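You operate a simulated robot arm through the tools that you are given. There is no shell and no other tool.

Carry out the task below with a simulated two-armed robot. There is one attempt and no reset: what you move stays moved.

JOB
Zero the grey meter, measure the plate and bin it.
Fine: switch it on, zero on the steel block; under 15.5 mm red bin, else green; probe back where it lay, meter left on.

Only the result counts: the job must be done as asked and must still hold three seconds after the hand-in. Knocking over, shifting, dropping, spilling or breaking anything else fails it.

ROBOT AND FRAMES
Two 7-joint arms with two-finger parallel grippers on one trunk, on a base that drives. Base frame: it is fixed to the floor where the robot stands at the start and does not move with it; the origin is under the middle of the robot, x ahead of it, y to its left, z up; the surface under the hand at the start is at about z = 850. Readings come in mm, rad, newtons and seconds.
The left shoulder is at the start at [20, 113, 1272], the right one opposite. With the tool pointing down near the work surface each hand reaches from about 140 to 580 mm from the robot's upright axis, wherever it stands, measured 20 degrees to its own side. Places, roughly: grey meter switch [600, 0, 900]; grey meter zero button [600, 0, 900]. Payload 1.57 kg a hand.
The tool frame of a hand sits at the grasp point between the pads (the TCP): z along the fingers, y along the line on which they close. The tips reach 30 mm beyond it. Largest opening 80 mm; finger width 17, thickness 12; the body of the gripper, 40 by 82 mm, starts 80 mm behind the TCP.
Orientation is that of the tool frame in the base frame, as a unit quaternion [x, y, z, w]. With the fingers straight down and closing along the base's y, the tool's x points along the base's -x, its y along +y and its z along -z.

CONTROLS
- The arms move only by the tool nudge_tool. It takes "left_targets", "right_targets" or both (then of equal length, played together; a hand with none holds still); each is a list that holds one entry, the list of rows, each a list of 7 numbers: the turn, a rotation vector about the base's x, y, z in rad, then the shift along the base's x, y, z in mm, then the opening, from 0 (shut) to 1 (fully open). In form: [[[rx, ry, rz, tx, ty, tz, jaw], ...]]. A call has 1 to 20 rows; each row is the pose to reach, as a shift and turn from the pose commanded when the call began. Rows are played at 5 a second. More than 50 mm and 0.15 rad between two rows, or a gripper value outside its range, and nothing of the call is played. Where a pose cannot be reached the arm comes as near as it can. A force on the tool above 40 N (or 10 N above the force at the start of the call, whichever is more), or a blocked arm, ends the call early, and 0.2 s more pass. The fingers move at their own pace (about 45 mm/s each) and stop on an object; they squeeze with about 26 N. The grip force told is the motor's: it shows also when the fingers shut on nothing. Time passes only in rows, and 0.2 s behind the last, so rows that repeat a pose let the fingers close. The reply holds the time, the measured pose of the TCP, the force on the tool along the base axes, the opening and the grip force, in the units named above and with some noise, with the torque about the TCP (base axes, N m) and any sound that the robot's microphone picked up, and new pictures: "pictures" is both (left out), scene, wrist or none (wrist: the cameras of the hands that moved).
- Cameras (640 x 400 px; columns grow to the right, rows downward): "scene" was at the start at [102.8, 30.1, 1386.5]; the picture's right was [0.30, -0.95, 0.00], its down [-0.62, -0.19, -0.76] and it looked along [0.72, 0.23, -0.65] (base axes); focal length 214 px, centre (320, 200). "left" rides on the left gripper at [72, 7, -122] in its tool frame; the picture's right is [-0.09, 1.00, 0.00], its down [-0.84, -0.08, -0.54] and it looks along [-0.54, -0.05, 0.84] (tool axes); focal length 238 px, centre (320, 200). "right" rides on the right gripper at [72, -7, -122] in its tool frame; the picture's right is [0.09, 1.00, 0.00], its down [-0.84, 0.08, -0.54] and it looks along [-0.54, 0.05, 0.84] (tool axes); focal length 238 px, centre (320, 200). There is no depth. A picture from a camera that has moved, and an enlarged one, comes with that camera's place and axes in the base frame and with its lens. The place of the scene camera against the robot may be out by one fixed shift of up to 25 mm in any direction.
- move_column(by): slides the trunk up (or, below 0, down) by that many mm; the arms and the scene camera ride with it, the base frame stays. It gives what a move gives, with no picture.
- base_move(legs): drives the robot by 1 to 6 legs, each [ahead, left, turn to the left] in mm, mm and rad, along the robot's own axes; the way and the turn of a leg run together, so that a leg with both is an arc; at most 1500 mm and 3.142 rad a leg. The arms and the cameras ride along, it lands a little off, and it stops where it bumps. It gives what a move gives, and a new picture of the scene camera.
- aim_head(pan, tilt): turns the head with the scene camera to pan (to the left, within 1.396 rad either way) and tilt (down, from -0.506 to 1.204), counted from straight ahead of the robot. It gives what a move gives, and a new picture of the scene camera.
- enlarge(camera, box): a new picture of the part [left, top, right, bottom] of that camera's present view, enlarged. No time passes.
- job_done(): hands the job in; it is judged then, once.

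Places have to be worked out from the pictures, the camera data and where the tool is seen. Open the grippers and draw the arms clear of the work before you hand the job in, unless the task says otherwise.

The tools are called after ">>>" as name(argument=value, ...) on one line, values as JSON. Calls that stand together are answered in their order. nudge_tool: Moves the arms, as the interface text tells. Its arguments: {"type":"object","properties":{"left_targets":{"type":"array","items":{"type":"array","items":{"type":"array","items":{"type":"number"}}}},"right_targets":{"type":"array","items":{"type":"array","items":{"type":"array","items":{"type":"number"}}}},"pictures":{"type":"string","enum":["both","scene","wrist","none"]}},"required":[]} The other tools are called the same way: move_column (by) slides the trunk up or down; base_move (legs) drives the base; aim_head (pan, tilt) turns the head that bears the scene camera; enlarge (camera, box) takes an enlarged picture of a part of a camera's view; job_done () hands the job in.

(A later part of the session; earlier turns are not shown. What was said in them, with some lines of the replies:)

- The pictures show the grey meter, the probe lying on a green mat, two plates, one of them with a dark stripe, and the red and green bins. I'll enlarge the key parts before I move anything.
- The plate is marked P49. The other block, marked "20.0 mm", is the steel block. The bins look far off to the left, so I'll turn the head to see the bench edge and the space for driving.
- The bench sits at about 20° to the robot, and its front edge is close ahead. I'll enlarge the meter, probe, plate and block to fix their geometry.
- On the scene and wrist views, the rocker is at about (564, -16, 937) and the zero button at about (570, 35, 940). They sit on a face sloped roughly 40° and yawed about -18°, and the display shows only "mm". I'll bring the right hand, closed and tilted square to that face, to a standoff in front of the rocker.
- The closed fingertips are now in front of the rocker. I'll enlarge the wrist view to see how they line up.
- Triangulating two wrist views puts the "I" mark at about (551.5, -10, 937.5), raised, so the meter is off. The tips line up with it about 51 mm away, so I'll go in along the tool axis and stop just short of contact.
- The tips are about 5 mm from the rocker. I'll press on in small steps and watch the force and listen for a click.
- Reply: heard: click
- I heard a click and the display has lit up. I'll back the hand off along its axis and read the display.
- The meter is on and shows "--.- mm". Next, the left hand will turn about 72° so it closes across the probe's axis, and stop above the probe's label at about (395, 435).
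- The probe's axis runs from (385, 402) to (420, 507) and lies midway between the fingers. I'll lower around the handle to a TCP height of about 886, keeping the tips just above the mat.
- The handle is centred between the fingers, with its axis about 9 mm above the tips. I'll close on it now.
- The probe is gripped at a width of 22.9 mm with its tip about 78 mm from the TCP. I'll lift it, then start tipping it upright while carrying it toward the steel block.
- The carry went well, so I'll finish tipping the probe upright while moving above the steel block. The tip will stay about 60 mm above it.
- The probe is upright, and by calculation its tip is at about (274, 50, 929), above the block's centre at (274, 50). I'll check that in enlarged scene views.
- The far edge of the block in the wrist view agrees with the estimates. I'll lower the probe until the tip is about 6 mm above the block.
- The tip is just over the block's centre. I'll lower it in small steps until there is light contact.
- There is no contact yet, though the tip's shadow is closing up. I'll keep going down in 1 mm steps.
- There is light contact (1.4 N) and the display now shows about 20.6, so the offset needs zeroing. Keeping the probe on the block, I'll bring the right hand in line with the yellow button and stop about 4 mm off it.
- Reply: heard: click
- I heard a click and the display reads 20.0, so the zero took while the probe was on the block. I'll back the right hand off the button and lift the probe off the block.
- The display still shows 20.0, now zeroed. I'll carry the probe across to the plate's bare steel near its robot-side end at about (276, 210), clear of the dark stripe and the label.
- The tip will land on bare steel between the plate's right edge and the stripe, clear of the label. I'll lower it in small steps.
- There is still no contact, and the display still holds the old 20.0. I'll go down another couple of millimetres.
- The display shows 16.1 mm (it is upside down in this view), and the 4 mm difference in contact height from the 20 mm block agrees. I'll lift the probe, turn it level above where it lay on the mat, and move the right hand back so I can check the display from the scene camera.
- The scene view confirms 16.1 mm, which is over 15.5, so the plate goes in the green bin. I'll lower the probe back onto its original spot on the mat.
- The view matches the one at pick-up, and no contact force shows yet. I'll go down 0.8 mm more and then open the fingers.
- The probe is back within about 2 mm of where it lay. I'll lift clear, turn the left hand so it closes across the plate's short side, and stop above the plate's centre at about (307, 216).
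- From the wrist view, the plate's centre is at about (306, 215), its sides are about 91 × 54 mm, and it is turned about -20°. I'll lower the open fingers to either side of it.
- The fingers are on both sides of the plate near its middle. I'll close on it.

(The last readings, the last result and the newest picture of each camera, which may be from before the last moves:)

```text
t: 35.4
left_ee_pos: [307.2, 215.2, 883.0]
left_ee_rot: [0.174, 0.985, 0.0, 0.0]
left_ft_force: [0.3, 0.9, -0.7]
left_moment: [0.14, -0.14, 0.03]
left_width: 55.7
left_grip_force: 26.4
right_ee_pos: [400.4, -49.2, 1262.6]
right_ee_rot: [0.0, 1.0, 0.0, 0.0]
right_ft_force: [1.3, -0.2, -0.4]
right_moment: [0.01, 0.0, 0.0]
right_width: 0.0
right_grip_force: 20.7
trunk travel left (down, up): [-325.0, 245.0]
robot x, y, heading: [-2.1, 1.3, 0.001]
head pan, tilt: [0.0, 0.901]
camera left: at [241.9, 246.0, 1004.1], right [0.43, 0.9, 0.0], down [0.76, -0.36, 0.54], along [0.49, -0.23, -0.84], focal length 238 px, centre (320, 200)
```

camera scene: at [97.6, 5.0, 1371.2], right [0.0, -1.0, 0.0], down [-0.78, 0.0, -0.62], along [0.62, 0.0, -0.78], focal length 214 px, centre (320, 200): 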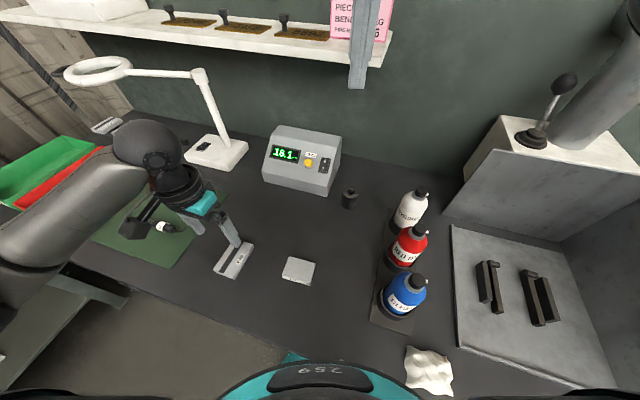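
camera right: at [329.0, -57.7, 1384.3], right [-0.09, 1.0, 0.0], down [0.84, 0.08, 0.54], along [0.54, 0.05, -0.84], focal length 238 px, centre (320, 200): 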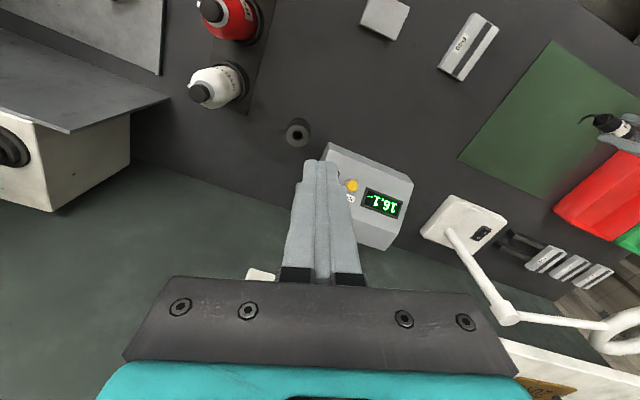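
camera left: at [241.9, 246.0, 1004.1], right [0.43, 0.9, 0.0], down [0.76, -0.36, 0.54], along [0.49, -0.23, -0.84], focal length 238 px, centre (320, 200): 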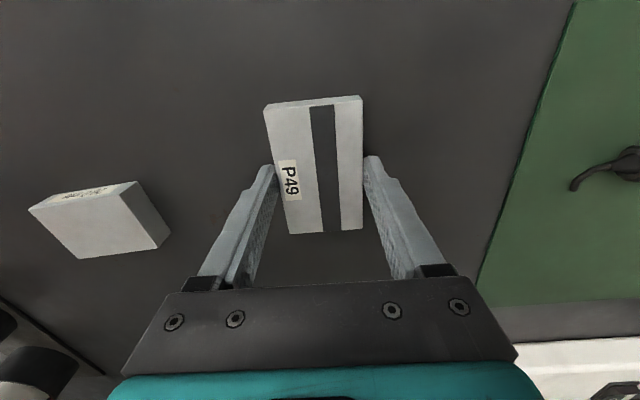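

The plate is gripped at 55.7 mm with 26 N. I'll lift it well clear of the bench.

>>> nudge_tool(left_targets=[[[0, 0, 0, 0, 0, 10, 0], [0, 0, 0, 0, 0, 40, 0], [0, 0, 0, 0, 0, 80, 0], [0, 0, 0, 0, 0, 120, 0], [0, 0, 0, 0, 0, 150, 0], [0, 0, 0, 0, 0, 150, 0]]], pictures="both")

```text
t: 36.8
left_ee_pos: [305.1, 215.8, 1032.2]
left_ee_rot: [0.173, 0.985, 0.0, -0.001]
left_ft_force: [0.2, -0.6, -6.3]
left_moment: [0.02, 0.01, 0.02]
left_width: 55.8
left_grip_force: 26.4
right_ee_pos: [401.6, -51.4, 1261.1]
right_ee_rot: [0.0, 1.0, 0.0, 0.0]
right_ft_force: [-0.4, 0.0, 0.0]
right_moment: [-0.01, -0.02, -0.03]
right_width: 0.0
right_grip_force: 21.0
trunk travel left (down, up): [-325.0, 245.0]
robot x, y, heading: [2.6, -1.9, -0.004]
head pan, tilt: [0.0, 0.901]
camera scene: at [97.9, 5.2, 1371.2], right [0.0, -1.0, 0.0], down [-0.78, 0.0, -0.62], along [0.62, 0.0, -0.78], focal length 214 px, centre (320, 200)
camera left: at [240.8, 246.2, 1154.0], right [0.43, 0.9, 0.0], down [0.76, -0.36, 0.54], along [0.49, -0.23, -0.84], focal length 238 px, centre (320, 200)
```

scene: 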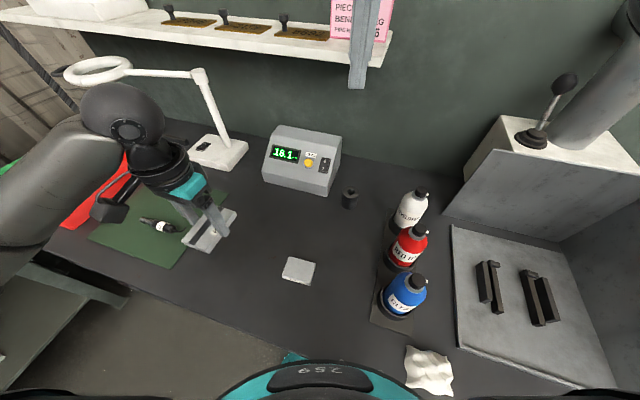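
left: 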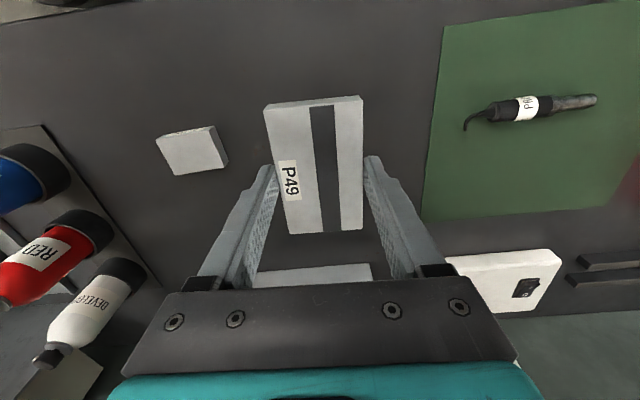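

The plate hangs level, with a load of 6.3 N. I'll look left at the bins and at the floor space for driving.

>>> aim_head(pan=0.75, tilt=0.6)

>>> aim_head(pan=1.35, tilt=0.9)

>>> aim_head(pan=0.6, tilt=1.2)

```text
t: 37.9
left_ee_pos: [305.8, 215.9, 1032.1]
left_ee_rot: [0.174, 0.985, -0.001, -0.001]
left_ft_force: [0.1, -0.4, -7.1]
left_moment: [-0.01, 0.01, 0.04]
left_width: 55.8
left_grip_force: 26.1
right_ee_pos: [401.3, -50.6, 1262.2]
right_ee_rot: [0.0, 1.0, 0.0, 0.0]
right_ft_force: [0.6, 0.7, 0.2]
right_moment: [-0.03, 0.01, 0.02]
right_width: 0.0
right_grip_force: 21.0
trunk travel left (down, up): [-325.0, 245.0]
robot x, y, heading: [0.9, 2.3, 0.0]
head pan, tilt: [0.75, 0.6]
camera scene: at [87.1, 65.3, 1395.9], right [0.68, -0.73, 0.0], down [-0.41, -0.39, -0.82], along [0.6, 0.56, -0.57], focal length 214 px, centre (320, 200)
```

scene: 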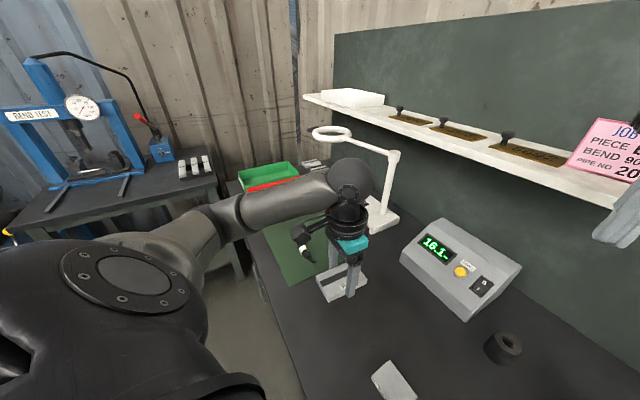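

```text
t: 38.9
left_ee_pos: [305.6, 215.5, 1031.9]
left_ee_rot: [0.174, 0.985, 0.001, 0.0]
left_ft_force: [0.5, 0.0, -6.7]
left_moment: [0.02, 0.01, -0.03]
left_width: 55.9
left_grip_force: 26.0
right_ee_pos: [400.1, -50.9, 1261.9]
right_ee_rot: [0.001, 1.0, 0.0, 0.0]
right_ft_force: [0.8, -0.3, 1.2]
right_moment: [0.03, 0.0, 0.02]
right_width: 0.2
right_grip_force: 21.2
trunk travel left (down, up): [-325.0, 245.0]
robot x, y, heading: [-0.3, 0.8, 0.003]
head pan, tilt: [1.349, 0.901]
camera scene: at [39.1, 78.8, 1371.2], right [0.98, -0.22, 0.0], down [-0.17, -0.76, -0.62], along [0.14, 0.61, -0.78], focal length 214 px, centre (320, 200)
```

scene: 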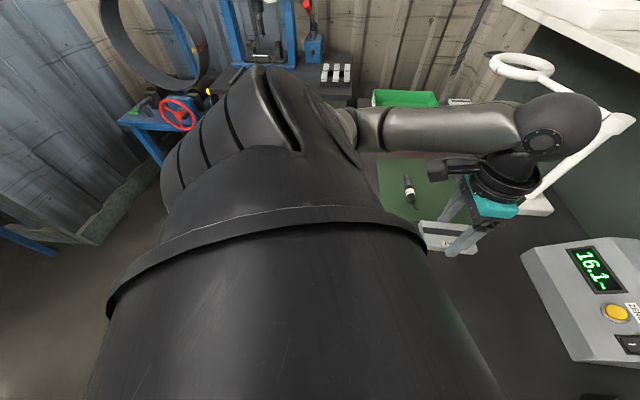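

```text
t: 40.0
left_ee_pos: [305.1, 214.7, 1031.4]
left_ee_rot: [0.174, 0.985, 0.001, 0.001]
left_ft_force: [-0.5, 0.1, -6.7]
left_moment: [0.04, 0.0, -0.01]
left_width: 55.7
left_grip_force: 26.2
right_ee_pos: [401.1, -50.6, 1262.4]
right_ee_rot: [0.0, 1.0, 0.0, 0.0]
right_ft_force: [-0.3, 0.7, -0.1]
right_moment: [0.0, 0.04, 0.0]
right_width: 0.0
right_grip_force: 21.6
trunk travel left (down, up): [-325.0, 245.0]
robot x, y, heading: [0.2, -0.5, 0.0]
head pan, tilt: [0.6, 1.201]
camera scene: at [68.5, 36.8, 1351.4], right [0.57, -0.82, 0.0], down [-0.77, -0.53, -0.36], along [0.3, 0.2, -0.93], focal length 214 px, centre (320, 200)
```

scene: 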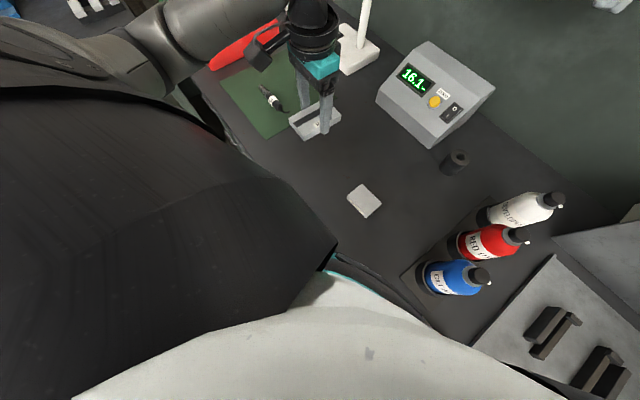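

The green bin is at about (600, 890), so I'll have to drive left along the bench. First I'll check the side table and the floor in that direction.

>>> aim_head(pan=0.35, tilt=1.0)

>>> enlarge(camera="scene", box=[0, 120, 320, 400])

>>> enlarge(camera="left", box=[320, 0, 640, 200])

```text
t: 40.8
left_ee_pos: [306.1, 215.2, 1031.8]
left_ee_rot: [0.174, 0.985, 0.001, 0.0]
left_ft_force: [0.5, -0.2, -6.7]
left_moment: [-0.04, 0.0, -0.01]
left_width: 55.6
left_grip_force: 26.5
right_ee_pos: [400.0, -50.0, 1262.6]
right_ee_rot: [-0.001, 1.0, 0.001, 0.0]
right_ft_force: [-0.5, -0.5, 0.2]
right_moment: [0.0, -0.02, 0.0]
right_width: 0.0
right_grip_force: 21.6
trunk travel left (down, up): [-325.0, 245.0]
robot x, y, heading: [-3.6, 3.0, 0.001]
head pan, tilt: [0.351, 1.0]
camera scene: at [87.8, 29.1, 1363.9], right [0.34, -0.94, 0.0], down [-0.79, -0.29, -0.54], along [0.51, 0.19, -0.84], focal length 214 px, centre (320, 200)
```

scene: 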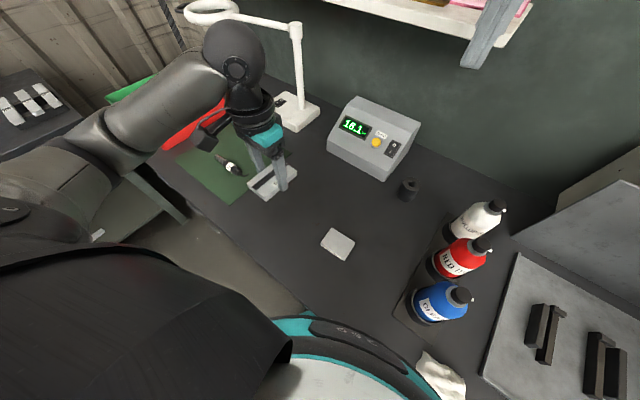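

```text
1.43 times, centred on (160, 260) of scene
camera zoom: at [87.8, 29.1, 1363.9], right [0.34, -0.94, 0.0], down [-0.79, -0.29, -0.54], along [0.51, 0.19, -0.84], focal length 306 px, centre (549, 114)
```

zoom: 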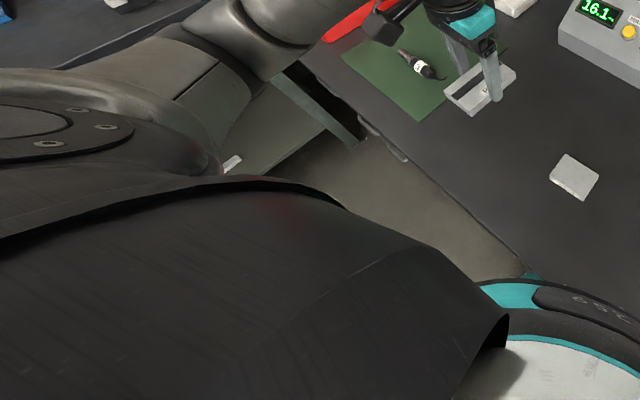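

```text
2.00 times, centred on (480, 100) of left
camera zoom: at [241.0, 246.1, 1153.6], right [0.43, 0.9, 0.0], down [0.76, -0.36, 0.54], along [0.49, -0.23, -0.84], focal length 477 px, centre (0, 400)
```

zoom: 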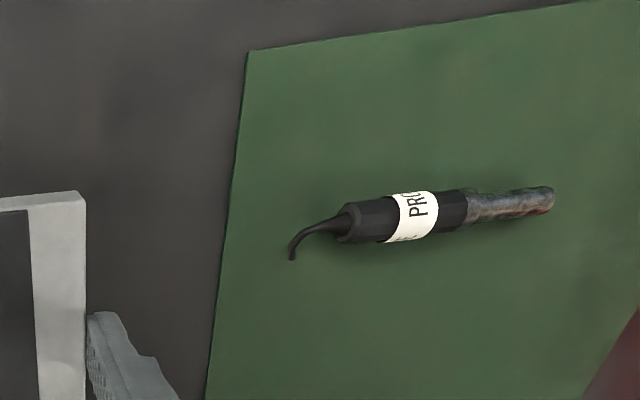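

I'll zoom in on the side-table leg and lower shelf so I can judge how far left I can drive.

>>> enlarge(camera="scene", box=[80, 150, 240, 250])

>>> enlarge(camera="scene", box=[0, 60, 160, 160])

```text
4.00 times, centred on (160, 200) of scene
camera zoom: at [87.8, 29.1, 1363.9], right [0.34, -0.94, 0.0], down [-0.79, -0.29, -0.54], along [0.51, 0.19, -0.84], focal length 858 px, centre (960, 200)
```

zoom: 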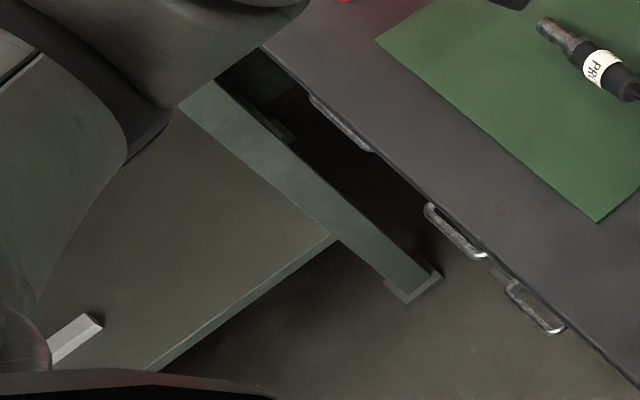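

```text
4.00 times, centred on (80, 110) of scene
camera zoom: at [87.8, 29.1, 1363.9], right [0.34, -0.94, 0.0], down [-0.79, -0.29, -0.54], along [0.51, 0.19, -0.84], focal length 858 px, centre (1280, 560)
```

zoom: 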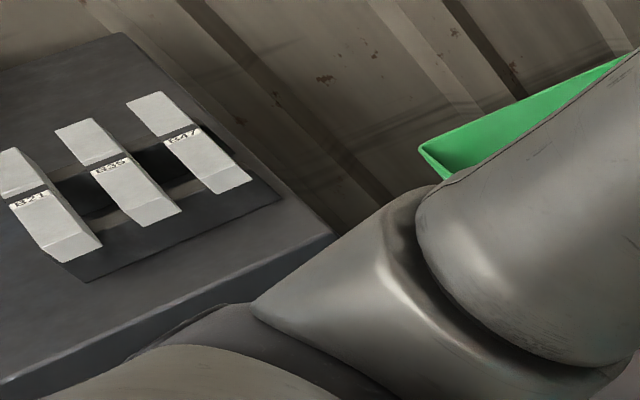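

The side table's near edge is at about u = 1253 mm along the bench, which leaves plenty of room. I'll drive diagonally left, nearly parallel to the bench and easing slightly away from it, with the plate held high.

>>> base_move(legs=[[-15, 5, 0], [185, 595, 0]])

```text
t: 43.9
left_ee_pos: [428.5, 672.7, 1031.5]
left_ee_rot: [0.172, 0.985, 0.004, -0.002]
left_ft_force: [-0.4, -1.0, -7.0]
left_moment: [0.08, -0.04, -0.03]
left_width: 55.9
left_grip_force: 26.5
right_ee_pos: [520.1, 406.6, 1261.2]
right_ee_rot: [-0.002, 1.0, -0.001, 0.0]
right_ft_force: [-0.6, -1.8, -0.1]
right_moment: [0.02, -0.06, -0.01]
right_width: 0.0
right_grip_force: 21.2
trunk travel left (down, up): [-325.0, 245.0]
robot x, y, heading: [124.0, 457.1, -0.003]
head pan, tilt: [0.351, 1.0]
stopped in leg 2: the robot was blocked; the commanded pose is now the measured one
camera scene: at [209.5, 484.7, 1364.1], right [0.34, -0.94, 0.0], down [-0.79, -0.29, -0.54], along [0.51, 0.19, -0.84], focal length 214 px, centre (320, 200)
```

scene: 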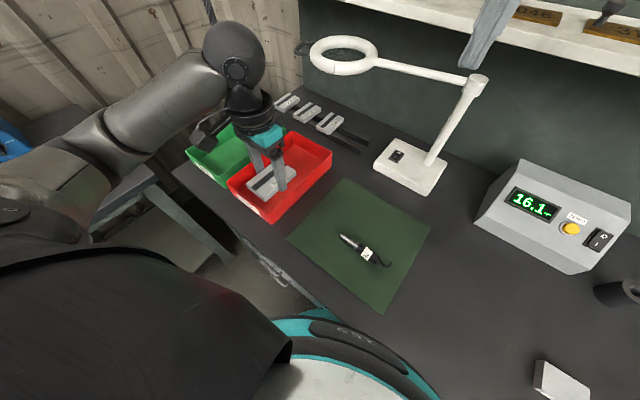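

The drive stopped early at (124, 457) because something blocked it, though the hands show no odd forces. I'll look around to find what it was before moving again.

>>> aim_head(pan=0.9, tilt=1.1)

>>> aim_head(pan=0.9, tilt=0.5)

>>> aim_head(pan=0.0, tilt=1.2)

>>> aim_head(pan=-0.5, tilt=0.6)

```text
t: 44.9
left_ee_pos: [428.5, 675.2, 1032.3]
left_ee_rot: [0.171, 0.985, 0.001, -0.002]
left_ft_force: [-0.8, 0.6, -6.9]
left_moment: [-0.01, 0.01, 0.01]
left_width: 55.9
left_grip_force: 26.0
right_ee_pos: [523.1, 409.1, 1260.9]
right_ee_rot: [-0.001, 1.0, -0.002, 0.0]
right_ft_force: [0.5, 0.7, -0.4]
right_moment: [-0.02, -0.02, 0.02]
right_width: 0.0
right_grip_force: 21.3
trunk travel left (down, up): [-325.0, 245.0]
robot x, y, heading: [123.5, 459.6, -0.003]
head pan, tilt: [0.901, 1.1]
camera scene: at [184.5, 512.9, 1357.3], right [0.78, -0.62, 0.0], down [-0.56, -0.7, -0.45], along [0.28, 0.35, -0.89], focal length 214 px, centre (320, 200)
```

scene: 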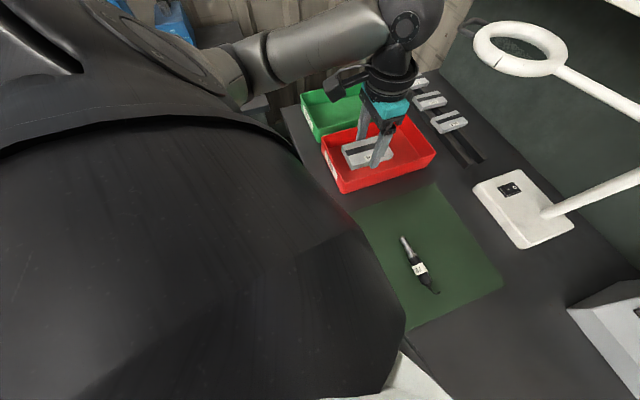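

```text
t: 45.9
left_ee_pos: [429.5, 674.9, 1032.0]
left_ee_rot: [0.172, 0.985, 0.002, -0.001]
left_ft_force: [-0.6, 1.0, -6.6]
left_moment: [-0.02, 0.0, 0.04]
left_width: 55.6
left_grip_force: 26.0
right_ee_pos: [523.4, 408.2, 1262.5]
right_ee_rot: [-0.002, 1.0, -0.002, 0.0]
right_ft_force: [-0.6, -0.5, -0.1]
right_moment: [-0.03, 0.01, 0.0]
right_width: 0.0
right_grip_force: 21.4
trunk travel left (down, up): [-325.0, 245.0]
robot x, y, heading: [121.3, 457.0, -0.003]
head pan, tilt: [0.901, 0.499]
camera scene: at [201.7, 534.6, 1405.0], right [0.78, -0.62, 0.0], down [-0.3, -0.38, -0.88], along [0.55, 0.69, -0.48], focal length 214 px, centre (320, 200)
```

scene: 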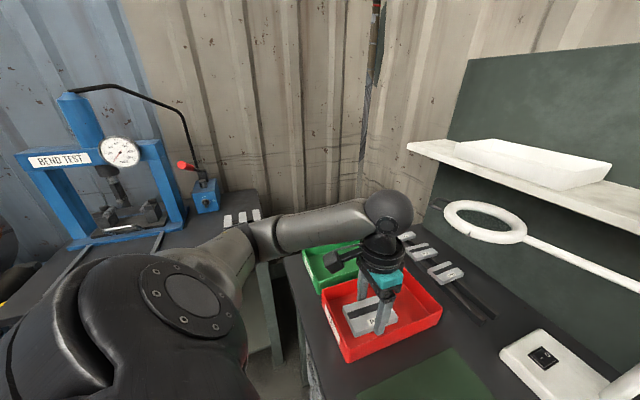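

```text
t: 47.1
left_ee_pos: [428.9, 674.0, 1032.1]
left_ee_rot: [0.173, 0.985, 0.001, 0.0]
left_ft_force: [-0.5, -0.6, -6.4]
left_moment: [-0.01, -0.05, 0.0]
left_width: 55.9
left_grip_force: 26.0
right_ee_pos: [522.0, 409.0, 1262.0]
right_ee_rot: [-0.001, 1.0, 0.0, 0.0]
right_ft_force: [0.1, 0.9, -1.1]
right_moment: [-0.04, -0.02, -0.01]
right_width: 0.0
right_grip_force: 21.4
trunk travel left (down, up): [-325.0, 245.0]
robot x, y, heading: [121.8, 457.8, -0.003]
head pan, tilt: [0.0, 1.201]
camera scene: at [201.0, 463.4, 1351.4], right [0.0, -1.0, 0.0], down [-0.93, 0.0, -0.36], along [0.36, 0.0, -0.93], focal length 214 px, centre (320, 200)
```

scene: 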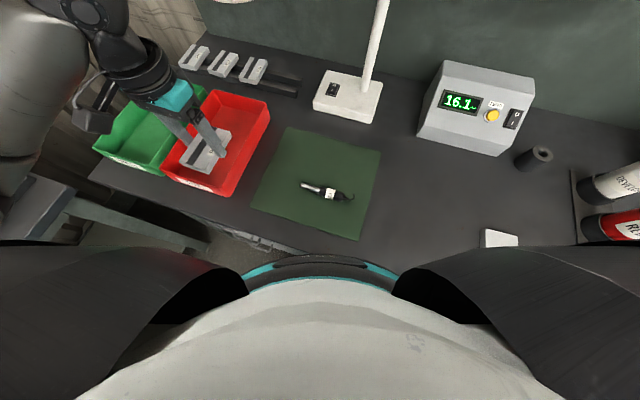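

```text
t: 48.1
left_ee_pos: [428.6, 673.8, 1032.1]
left_ee_rot: [0.171, 0.985, 0.002, 0.0]
left_ft_force: [-0.1, 0.0, -6.4]
left_moment: [0.0, -0.04, 0.01]
left_width: 56.0
left_grip_force: 25.7
right_ee_pos: [523.8, 408.0, 1262.2]
right_ee_rot: [-0.002, 1.0, 0.0, 0.0]
right_ft_force: [0.5, -0.1, -0.2]
right_moment: [-0.02, -0.02, 0.03]
right_width: 0.0
right_grip_force: 21.2
trunk travel left (down, up): [-325.0, 245.0]
robot x, y, heading: [126.6, 458.1, -0.004]
head pan, tilt: [-0.499, 0.6]
camera scene: at [222.7, 421.0, 1395.9], right [-0.48, -0.88, 0.0], down [-0.5, 0.27, -0.82], along [0.72, -0.4, -0.57], focal length 214 px, centre (320, 200)
```

scene: 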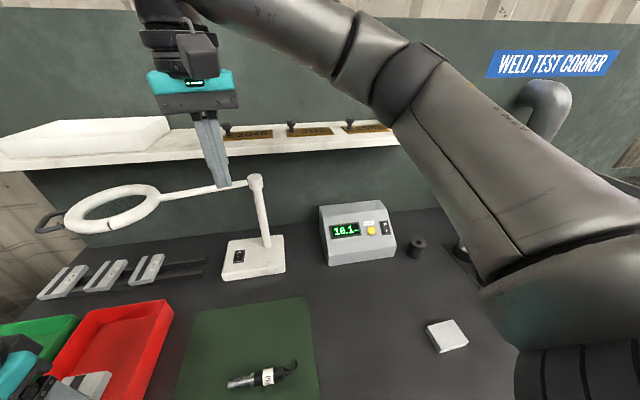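

The block is probably the drawer unit under the bench, whose three stacked handles sit just ahead-left of the base. I'll back away from the bench by about 100 mm and then continue left.

>>> base_move(legs=[[-95, 32, 0], [97, 284, 0]])

```text
t: 50.9
left_ee_pos: [432.0, 993.6, 1031.7]
left_ee_rot: [0.172, 0.985, 0.002, -0.001]
left_ft_force: [-0.5, 0.3, -7.3]
left_moment: [0.01, 0.02, 0.02]
left_width: 55.9
left_grip_force: 25.8
right_ee_pos: [525.6, 728.4, 1262.2]
right_ee_rot: [-0.001, 1.0, -0.001, 0.0]
right_ft_force: [-0.7, 0.4, 0.1]
right_moment: [-0.03, 0.0, -0.01]
right_width: 0.0
right_grip_force: 21.3
trunk travel left (down, up): [-325.0, 245.0]
robot x, y, heading: [123.7, 776.9, -0.001]
head pan, tilt: [-0.499, 0.6]
camera scene: at [225.6, 740.3, 1396.0], right [-0.48, -0.88, 0.0], down [-0.5, 0.27, -0.83], along [0.72, -0.4, -0.56], focal length 214 px, centre (320, 200)
```

scene: 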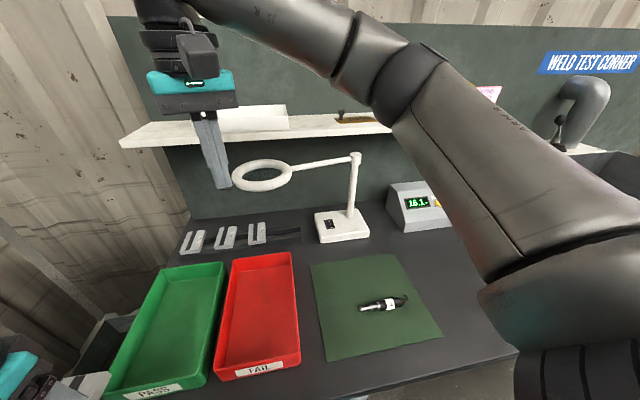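

The robot is now at (124, 777), with the green PASS bin and the red FAIL bin in view. I'll aim the head straight and enlarge to locate the green bin.

>>> aim_head(pan=0.0, tilt=0.9)

>>> enlarge(camera="scene", box=[160, 80, 400, 260])

>>> enlarge(camera="left", box=[0, 0, 640, 400])

>>> enlarge(camera="right", box=[0, 0, 640, 400])

```text
t: 51.8
left_ee_pos: [431.1, 993.3, 1032.8]
left_ee_rot: [0.173, 0.985, 0.002, 0.0]
left_ft_force: [-0.4, -0.5, -6.0]
left_moment: [0.03, -0.03, 0.0]
left_width: 55.9
left_grip_force: 26.5
right_ee_pos: [524.6, 728.1, 1261.6]
right_ee_rot: [-0.001, 1.0, -0.002, 0.0]
right_ft_force: [0.5, 0.2, 0.2]
right_moment: [0.0, -0.01, -0.01]
right_width: 0.1
right_grip_force: 21.1
trunk travel left (down, up): [-325.0, 245.0]
robot x, y, heading: [123.8, 774.4, -0.004]
head pan, tilt: [0.0, 0.901]
camera scene: at [223.3, 781.8, 1371.2], right [0.0, -1.0, 0.0], down [-0.78, 0.0, -0.62], along [0.62, 0.0, -0.78], focal length 214 px, centre (320, 200)
```

scene: 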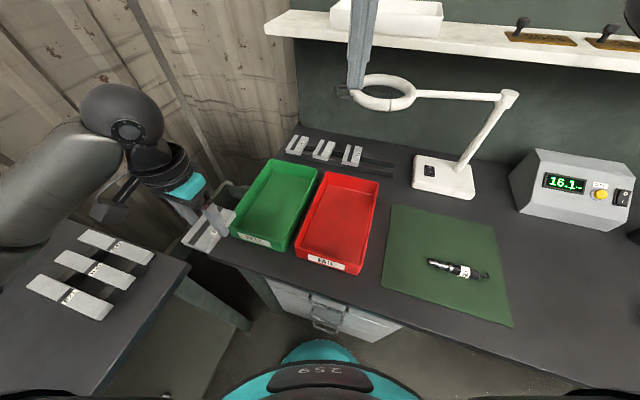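

```text
2.22 times, centred on (280, 170) of scene
camera zoom: at [223.3, 781.8, 1371.2], right [0.0, -1.0, 0.0], down [-0.78, 0.0, -0.62], along [0.62, 0.0, -0.78], focal length 477 px, centre (409, 267)
```

zoom: 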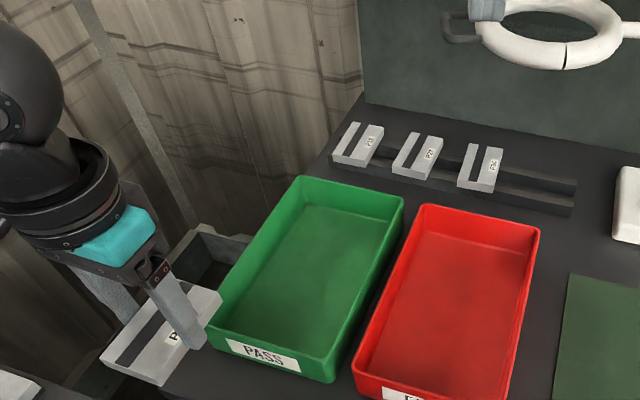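

```text
1.00 times, centred on (320, 200) of left (not enlarged: the box is as wide or as high as the picture)
camera zoom: at [367.2, 1023.2, 1153.4], right [0.42, 0.91, 0.0], down [0.76, -0.36, 0.54], along [0.49, -0.23, -0.84], focal length 238 px, centre (320, 200)
```

zoom: 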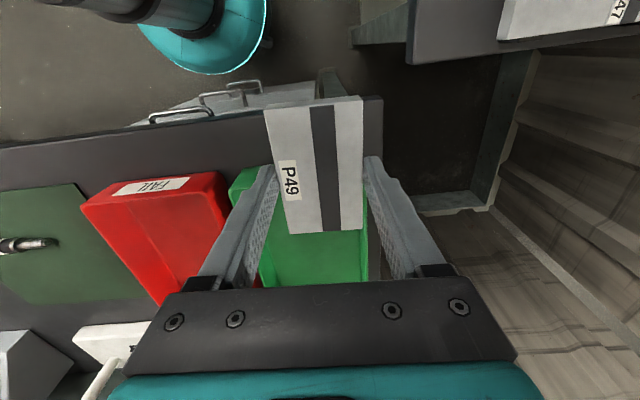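

```text
1.00 times, centred on (320, 200) of right (not enlarged: the box is as wide or as high as the picture)
camera zoom: at [454.1, 720.5, 1383.4], right [-0.09, 1.0, 0.0], down [0.84, 0.08, 0.54], along [0.54, 0.05, -0.84], focal length 238 px, centre (320, 200)
```

zoom: 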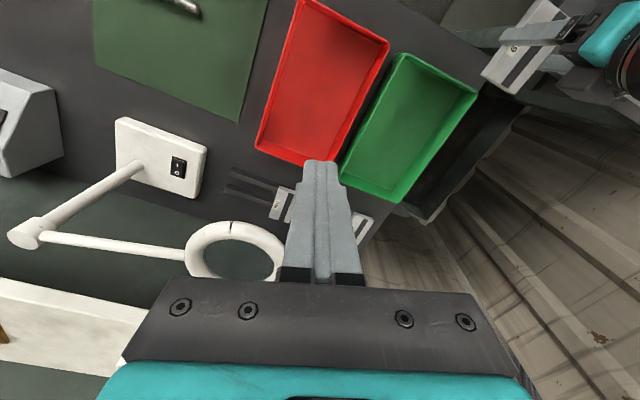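

Triangulating from the right wrist camera puts the green bin's centre at about (603, 900), with its rim near z = 905 and its long side in line with the plate. I'll carry the plate over it at the present height and move the right hand further right, out of the way.

>>> nudge_tool(left_targets=[[[0, 0, 0, 34.4, -18.6, 0, 0], [0, 0, 0, 68.8, -37.2, 0, 0], [0, 0, 0, 103.2, -55.8, 0, 0], [0, 0, 0, 137.6, -74.4, 0, 0], [0, 0, 0, 172, -93, 0, 0], [0, 0, 0, 172, -93, 0, 0]]], right_targets=[[[0, 0, 0, -10, -28, 0, 0], [0, 0, 0, -20, -56, 0, 0], [0, 0, 0, -30, -84, 0, 0], [0, 0, 0, -40, -112, 0, 0], [0, 0, 0, -50, -140, 0, 0], [0, 0, 0, -50, -140, 0, 0]]], pictures="both")

>>> enlarge(camera="scene", box=[160, 80, 400, 260])

```text
t: 53.2
left_ee_pos: [604.1, 902.6, 1031.1]
left_ee_rot: [0.173, 0.985, 0.001, -0.001]
left_ft_force: [0.2, 1.2, -6.8]
left_moment: [-0.04, 0.0, -0.02]
left_width: 55.7
left_grip_force: 25.7
right_ee_pos: [476.9, 588.7, 1263.8]
right_ee_rot: [-0.002, 1.0, -0.001, 0.0]
right_ft_force: [0.1, 0.1, 1.0]
right_moment: [-0.03, -0.01, 0.0]
right_width: 0.0
right_grip_force: 21.2
trunk travel left (down, up): [-325.0, 245.0]
robot x, y, heading: [123.4, 776.5, -0.003]
head pan, tilt: [0.0, 0.901]
camera scene: at [223.3, 782.7, 1371.2], right [0.0, -1.0, 0.0], down [-0.78, 0.0, -0.62], along [0.62, 0.0, -0.78], focal length 214 px, centre (320, 200)
camera right: at [405.2, 581.7, 1384.0], right [-0.1, 1.0, 0.0], down [0.84, 0.08, 0.54], along [0.54, 0.05, -0.84], focal length 238 px, centre (320, 200)
camera left: at [540.3, 931.6, 1152.5], right [0.43, 0.91, 0.0], down [0.76, -0.36, 0.54], along [0.49, -0.23, -0.84], focal length 238 px, centre (320, 200)
```

scene: 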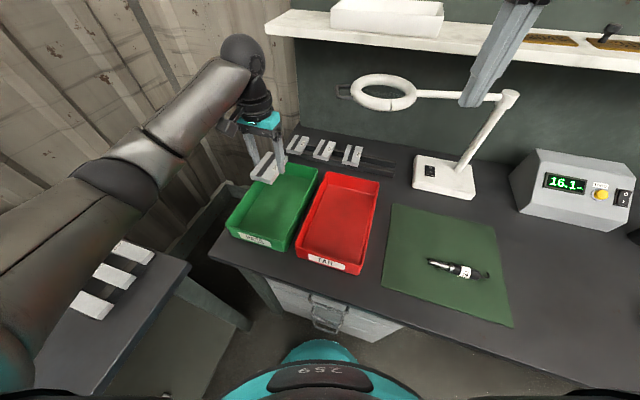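
right: 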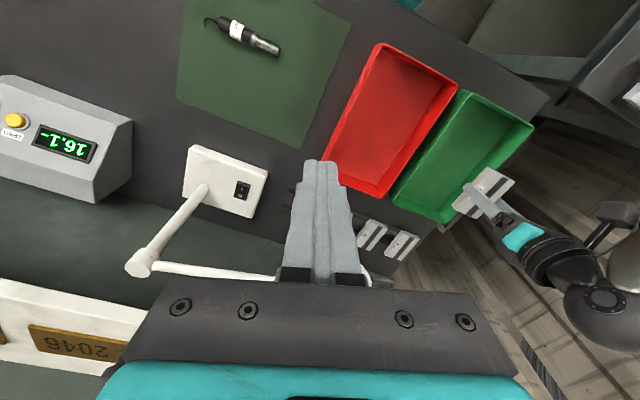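
left: 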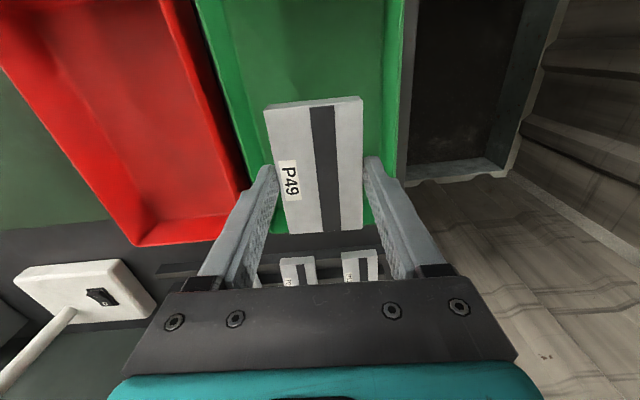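

```text
2.22 times, centred on (280, 170) of scene
camera zoom: at [223.3, 782.7, 1371.2], right [0.0, -1.0, 0.0], down [-0.78, 0.0, -0.62], along [0.62, 0.0, -0.78], focal length 477 px, centre (409, 267)
```

zoom: 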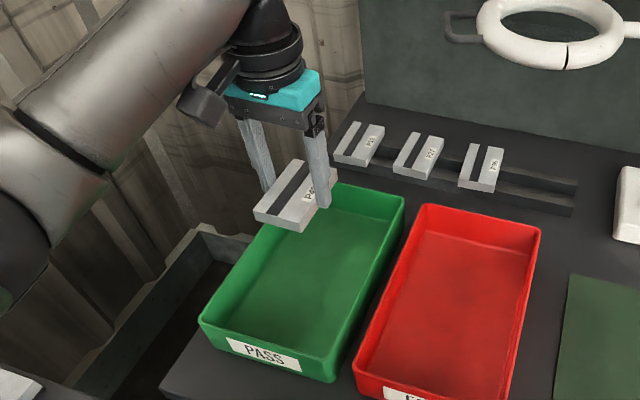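

The plate is centred over the green bin by both cameras. I'll lower it part-way and check the clearance to the bin walls.

>>> nudge_tool(left_targets=[[[0, 0, 0, 0, 0, -35, 0], [0, 0, 0, 0, 0, -70, 0], [0, 0, 0, 0, 0, -85, 0], [0, 0, 0, 0, 0, -85, 0]]], pictures="both")

>>> enlarge(camera="scene", box=[200, 80, 360, 260])

```text
t: 54.2
left_ee_pos: [603.3, 900.7, 945.4]
left_ee_rot: [0.173, 0.985, 0.003, -0.001]
left_ft_force: [-0.3, 0.0, -5.9]
left_moment: [-0.02, 0.0, -0.02]
left_width: 56.0
left_grip_force: 26.4
right_ee_pos: [475.5, 588.6, 1260.8]
right_ee_rot: [-0.002, 1.0, -0.001, 0.0]
right_ft_force: [-0.2, -0.4, -0.5]
right_moment: [-0.02, 0.01, 0.04]
right_width: 0.1
right_grip_force: 21.5
trunk travel left (down, up): [-325.0, 245.0]
robot x, y, heading: [126.0, 775.4, -0.001]
head pan, tilt: [0.0, 0.901]
camera scene: at [223.5, 781.8, 1371.2], right [0.0, -1.0, 0.0], down [-0.78, 0.0, -0.62], along [0.62, 0.0, -0.78], focal length 214 px, centre (320, 200)
camera left: at [538.8, 929.9, 1067.4], right [0.42, 0.91, 0.0], down [0.76, -0.36, 0.54], along [0.49, -0.23, -0.84], focal length 238 px, centre (320, 200)
```

scene: 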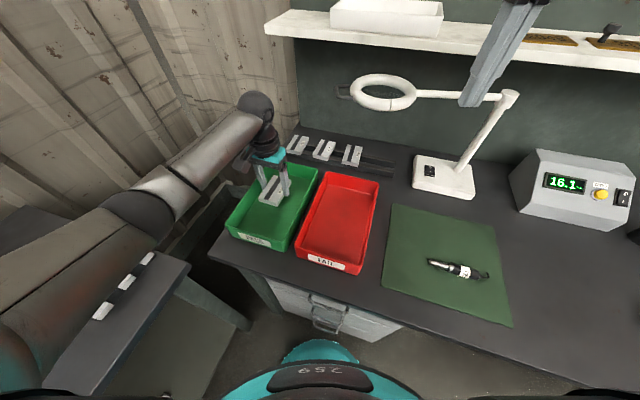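
left: 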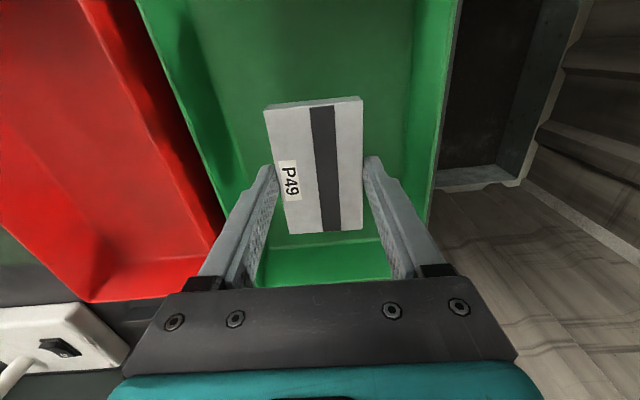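

```text
2.22 times, centred on (280, 170) of scene
camera zoom: at [223.5, 781.8, 1371.2], right [0.0, -1.0, 0.0], down [-0.78, 0.0, -0.62], along [0.62, 0.0, -0.78], focal length 477 px, centre (409, 267)
```

zoom: 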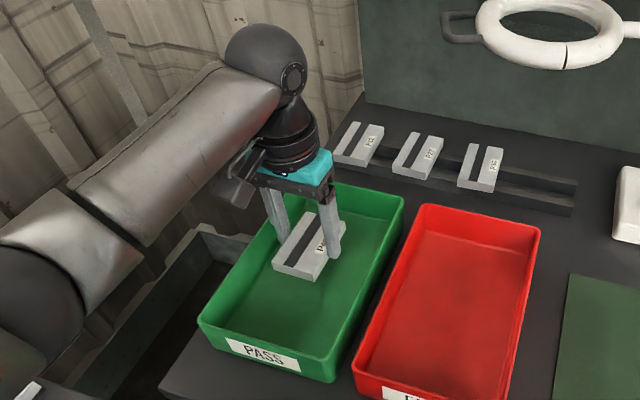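

The plate is clear of the bin walls on all sides. I'll lower it almost to the bottom in shrinking steps and watch the load for touch-down.

>>> nudge_tool(left_targets=[[[0, 0, 0, 0, 0, -25, 0], [0, 0, 0, 0, 0, -42, 0], [0, 0, 0, 0, 0, -50, 0], [0, 0, 0, 0, 0, -53, 0]]], pictures="wrist")

```text
t: 55.2
left_ee_pos: [602.9, 900.2, 893.0]
left_ee_rot: [0.174, 0.985, 0.001, 0.0]
left_ft_force: [0.6, -1.0, -7.4]
left_moment: [0.03, 0.04, 0.0]
left_width: 55.8
left_grip_force: 26.2
right_ee_pos: [477.1, 588.7, 1260.7]
right_ee_rot: [-0.001, 1.0, -0.001, -0.001]
right_ft_force: [0.7, 0.0, -0.9]
right_moment: [-0.04, 0.0, 0.01]
right_width: 0.1
right_grip_force: 21.3
trunk travel left (down, up): [-325.0, 245.0]
robot x, y, heading: [125.3, 779.4, -0.003]
head pan, tilt: [0.0, 0.901]
camera left: at [538.9, 930.4, 1014.7], right [0.43, 0.91, 0.0], down [0.76, -0.36, 0.54], along [0.49, -0.23, -0.84], focal length 238 px, centre (320, 200)
```

left: 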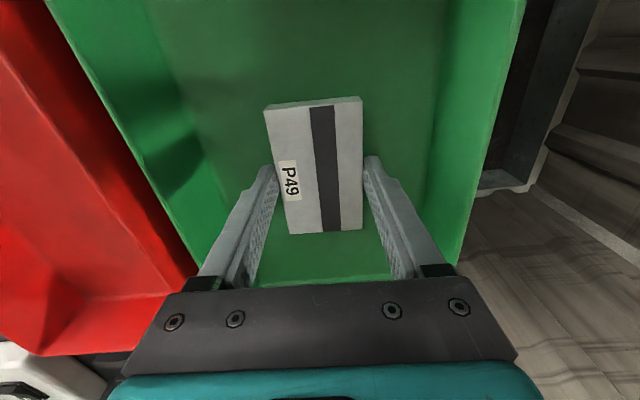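

The load is still -7.4 N, so the plate hasn't touched down. I'll go down a few more millimetres.

>>> nudge_tool(left_targets=[[[0, 0, 0, 0, 0, -1.5, 0], [0, 0, 0, 0, 0, -3, 0], [0, 0, 0, 0, 0, -4, 0]]], pictures="none")

```text
t: 56.0
left_ee_pos: [604.0, 901.0, 888.6]
left_ee_rot: [0.173, 0.985, 0.002, 0.0]
left_ft_force: [-0.5, 0.6, -7.0]
left_moment: [-0.01, -0.02, -0.05]
left_width: 56.0
left_grip_force: 26.1
right_ee_pos: [477.5, 586.9, 1261.8]
right_ee_rot: [-0.001, 1.0, 0.0, 0.0]
right_ft_force: [1.1, 0.7, -0.8]
right_moment: [0.01, 0.03, 0.0]
right_width: 0.0
right_grip_force: 21.3
trunk travel left (down, up): [-325.0, 245.0]
robot x, y, heading: [123.6, 776.1, -0.004]
head pan, tilt: [0.0, 0.901]
```

It hasn't touched yet, with the plate's underside at about 856. I'll take two more small steps.

>>> nudge_tool(left_targets=[[[0, 0, 0, 0, 0, -1, 0], [0, 0, 0, 0, 0, -2, 0]]], pictures="none")

```text
t: 56.6
left_ee_pos: [603.7, 900.4, 888.7]
left_ee_rot: [0.172, 0.985, 0.002, 0.0]
left_ft_force: [-1.7, 0.8, -1.2]
left_moment: [-0.22, -0.14, -0.01]
left_width: 55.7
left_grip_force: 26.6
right_ee_pos: [475.7, 588.5, 1263.0]
right_ee_rot: [-0.001, 1.0, -0.001, 0.0]
right_ft_force: [0.2, 0.6, -1.0]
right_moment: [-0.02, 0.03, -0.02]
right_width: 0.0
right_grip_force: 21.3
trunk travel left (down, up): [-325.0, 245.0]
robot x, y, heading: [125.9, 776.9, -0.004]
head pan, tilt: [0.0, 0.901]
```

The load has dropped to about -1 N, so the plate is resting on the bin's bottom. I'll open the fingers to release it.

>>> nudge_tool(left_targets=[[[0, 0, 0, 0, 0, 0, 0.75], [0, 0, 0, 0, 0, 0, 0.85], [0, 0, 0, 0, 0, 0, 0.85], [0, 0, 0, 0, 0, 0, 0.85]]], pictures="wrist")

```text
t: 57.6
left_ee_pos: [603.5, 899.7, 888.1]
left_ee_rot: [0.173, 0.985, 0.003, -0.001]
left_ft_force: [0.0, -0.8, 0.7]
left_moment: [-0.02, 0.02, -0.01]
left_width: 68.0
left_grip_force: 0.1
right_ee_pos: [476.0, 587.6, 1262.4]
right_ee_rot: [0.0, 1.0, -0.001, 0.0]
right_ft_force: [0.4, 0.1, 0.3]
right_moment: [-0.01, 0.02, 0.02]
right_width: 0.2
right_grip_force: 21.3
trunk travel left (down, up): [-325.0, 245.0]
robot x, y, heading: [124.3, 775.5, 0.0]
head pan, tilt: [0.0, 0.901]
camera left: at [539.0, 930.1, 1009.3], right [0.43, 0.91, 0.0], down [0.76, -0.36, 0.54], along [0.49, -0.23, -0.84], focal length 238 px, centre (320, 200)
```

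left: 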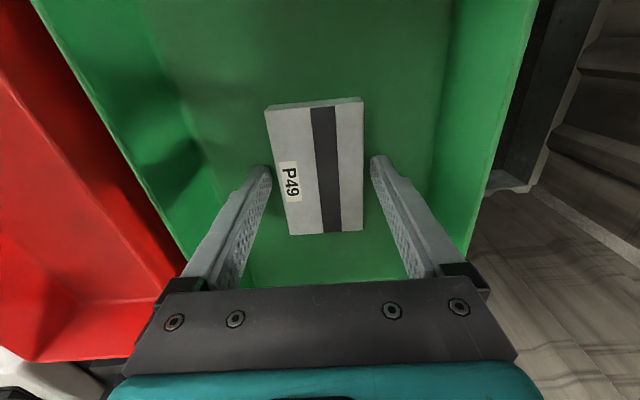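

The plate is released in the green bin. I'll lift the left hand straight up, draw it back clear, and open the right gripper.

>>> nudge_tool(left_targets=[[[0, 0, 0, 0, 0, 30, 0.85], [0, 0, 0, 0, 0, 70, 0.85], [0, 0, 0, 0, 0, 110, 0.85], [0, 0, 0, 0, 0, 150, 1], [0, 0, 0, -35, 10, 175, 1], [0, 0, 0, -70, 20, 200, 1], [0, 0, 0, -105, 30, 225, 1], [0, 0, 0, -140, 40, 250, 1], [0, 0, 0, -140, 40, 250, 1]]], right_targets=[[[0, 0, 0, 0, 0, 0, 0.3], [0, 0, 0, 0, 0, 0, 0.6], [0, 0, 0, 0, 0, 0, 1], [0, 0, 0, 0, 0, 0, 1], [0, 0, 0, 0, 0, 0, 1], [0, 0, 0, 0, 0, 0, 1], [0, 0, 0, 0, 0, 0, 1], [0, 0, 0, 0, 0, 0, 1], [0, 0, 0, 0, 0, 0, 1]]], pictures="both")

>>> enlarge(camera="scene", box=[200, 120, 640, 340])

>>> enlarge(camera="scene", box=[500, 140, 640, 250])

```text
t: 59.6
left_ee_pos: [463.4, 940.5, 1138.2]
left_ee_rot: [0.172, 0.985, 0.001, -0.002]
left_ft_force: [0.7, 0.6, -0.6]
left_moment: [0.03, 0.02, -0.04]
left_width: 79.9
left_grip_force: 0.0
right_ee_pos: [477.7, 587.8, 1260.9]
right_ee_rot: [0.0, 1.0, -0.001, 0.0]
right_ft_force: [-0.2, -0.8, 0.1]
right_moment: [-0.02, 0.0, -0.01]
right_width: 80.1
right_grip_force: 0.0
trunk travel left (down, up): [-325.0, 245.0]
robot x, y, heading: [122.3, 780.8, -0.0]
head pan, tilt: [0.0, 0.901]
camera scene: at [223.4, 781.5, 1371.2], right [0.0, -1.0, 0.0], down [-0.78, 0.0, -0.62], along [0.62, 0.0, -0.78], focal length 214 px, centre (320, 200)
camera right: at [405.4, 580.8, 1383.8], right [-0.09, 1.0, 0.0], down [0.84, 0.08, 0.54], along [0.54, 0.05, -0.84], focal length 238 px, centre (320, 200)
camera left: at [399.7, 970.8, 1258.9], right [0.42, 0.91, 0.0], down [0.76, -0.36, 0.54], along [0.49, -0.23, -0.84], focal length 238 px, centre (320, 200)
```

scene: 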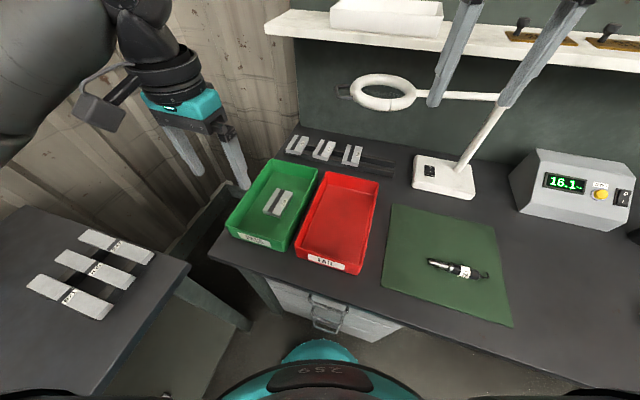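
right: 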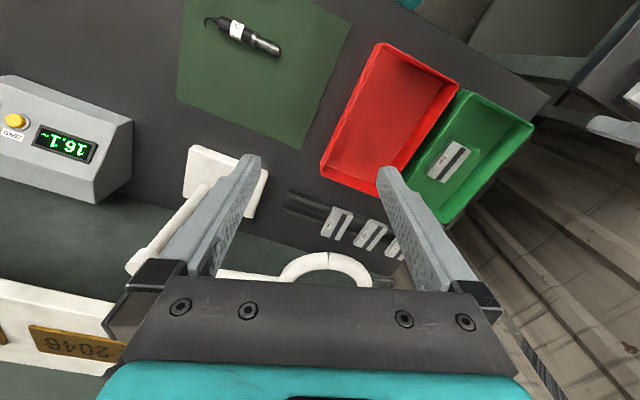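
left: 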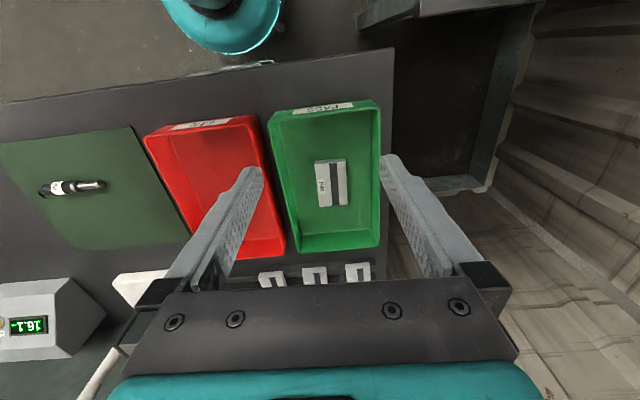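

```text
1.45 times, centred on (420, 230) of scene
camera zoom: at [223.4, 781.5, 1371.2], right [0.0, -1.0, 0.0], down [-0.78, 0.0, -0.62], along [0.62, 0.0, -0.78], focal length 312 px, centre (174, 156)
```

zoom: 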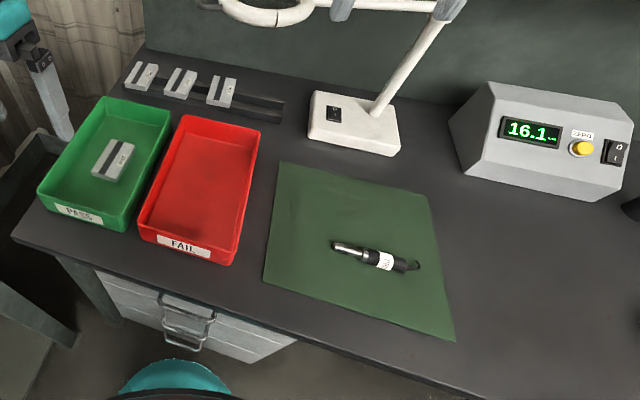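

```text
3.64 times, centred on (570, 195) of scene
camera zoom: at [223.4, 781.5, 1371.2], right [0.0, -1.0, 0.0], down [-0.78, 0.0, -0.62], along [0.62, 0.0, -0.78], focal length 780 px, centre (-589, 218)
```

zoom: 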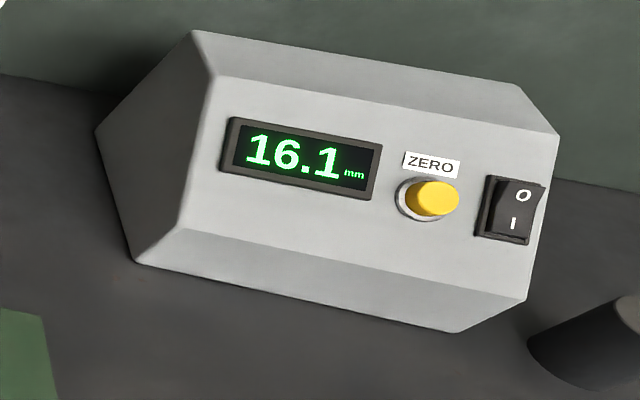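

The plate is in the green PASS bin, the meter is on showing 16.1, the probe is on its mat and both grippers are open. I'll make a last check that the steel block and the rest of the bench are undisturbed.

>>> aim_head(pan=-0.7, tilt=0.75)

```text
t: 60.7
left_ee_pos: [464.8, 942.0, 1137.2]
left_ee_rot: [0.173, 0.985, 0.002, -0.001]
left_ft_force: [-0.9, 0.2, 0.3]
left_moment: [-0.04, 0.02, 0.0]
left_width: 80.2
left_grip_force: 0.0
right_ee_pos: [476.7, 587.6, 1261.3]
right_ee_rot: [-0.001, 1.0, -0.001, 0.001]
right_ft_force: [-0.2, 0.0, 0.8]
right_moment: [-0.02, 0.03, 0.0]
right_width: 80.0
right_grip_force: 0.1
trunk travel left (down, up): [-325.0, 245.0]
robot x, y, heading: [120.5, 776.2, -0.0]
head pan, tilt: [-0.7, 0.75]
camera scene: at [210.9, 728.4, 1383.1], right [-0.65, -0.76, 0.0], down [-0.52, 0.44, -0.73], along [0.56, -0.47, -0.68], focal length 214 px, centre (320, 200)
```

scene: 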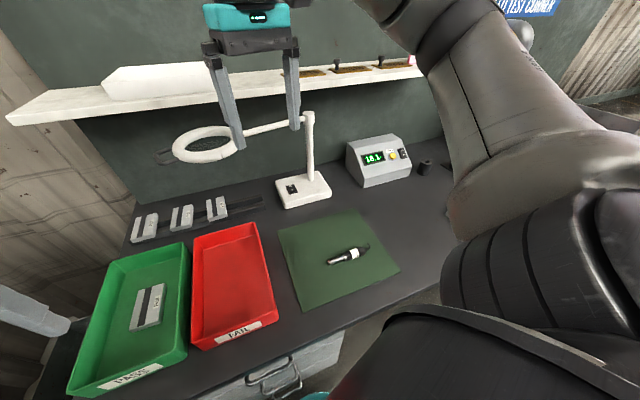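

Everything in view is in order: P49 lies in the green bin, the probe is on the mat and the meter is on at 16.1 mm. The right arm hides the steel block here, but it had not moved when last seen after zeroing, and nothing has gone near it since. I'm handing the job in.

>>> job_done()

```text
The job is handed in.
```

Plate P49 measured **16.1 mm**, so it went into the green bin. The job is handed in, but I haven't been told how it was judged.

- **Meter:** I switched it on and zeroed it with the probe on the steel block. The block read 20.6 before zeroing and 20.0 after, matching its 20.0 mm label. The meter is still on.
- **Measurement:** I took one reading on bare steel, clear of the dark stripe and the label. 16.1 mm is over the 15.5 mm limit.
- **Probe:** It is back on the mat, within about 2 mm of where it lay and turned slightly.
- **Bump while driving:** Going left to the bins, the base was blocked once, probably by the drawer unit under the bench. I backed off and went around, and saw nothing displaced afterwards.
- **Steel block:** It hadn't moved when I last saw it, just before driving off. The right arm hid it in the final check, but nothing had gone near it.

Both grippers are open and the arms are clear of the work.
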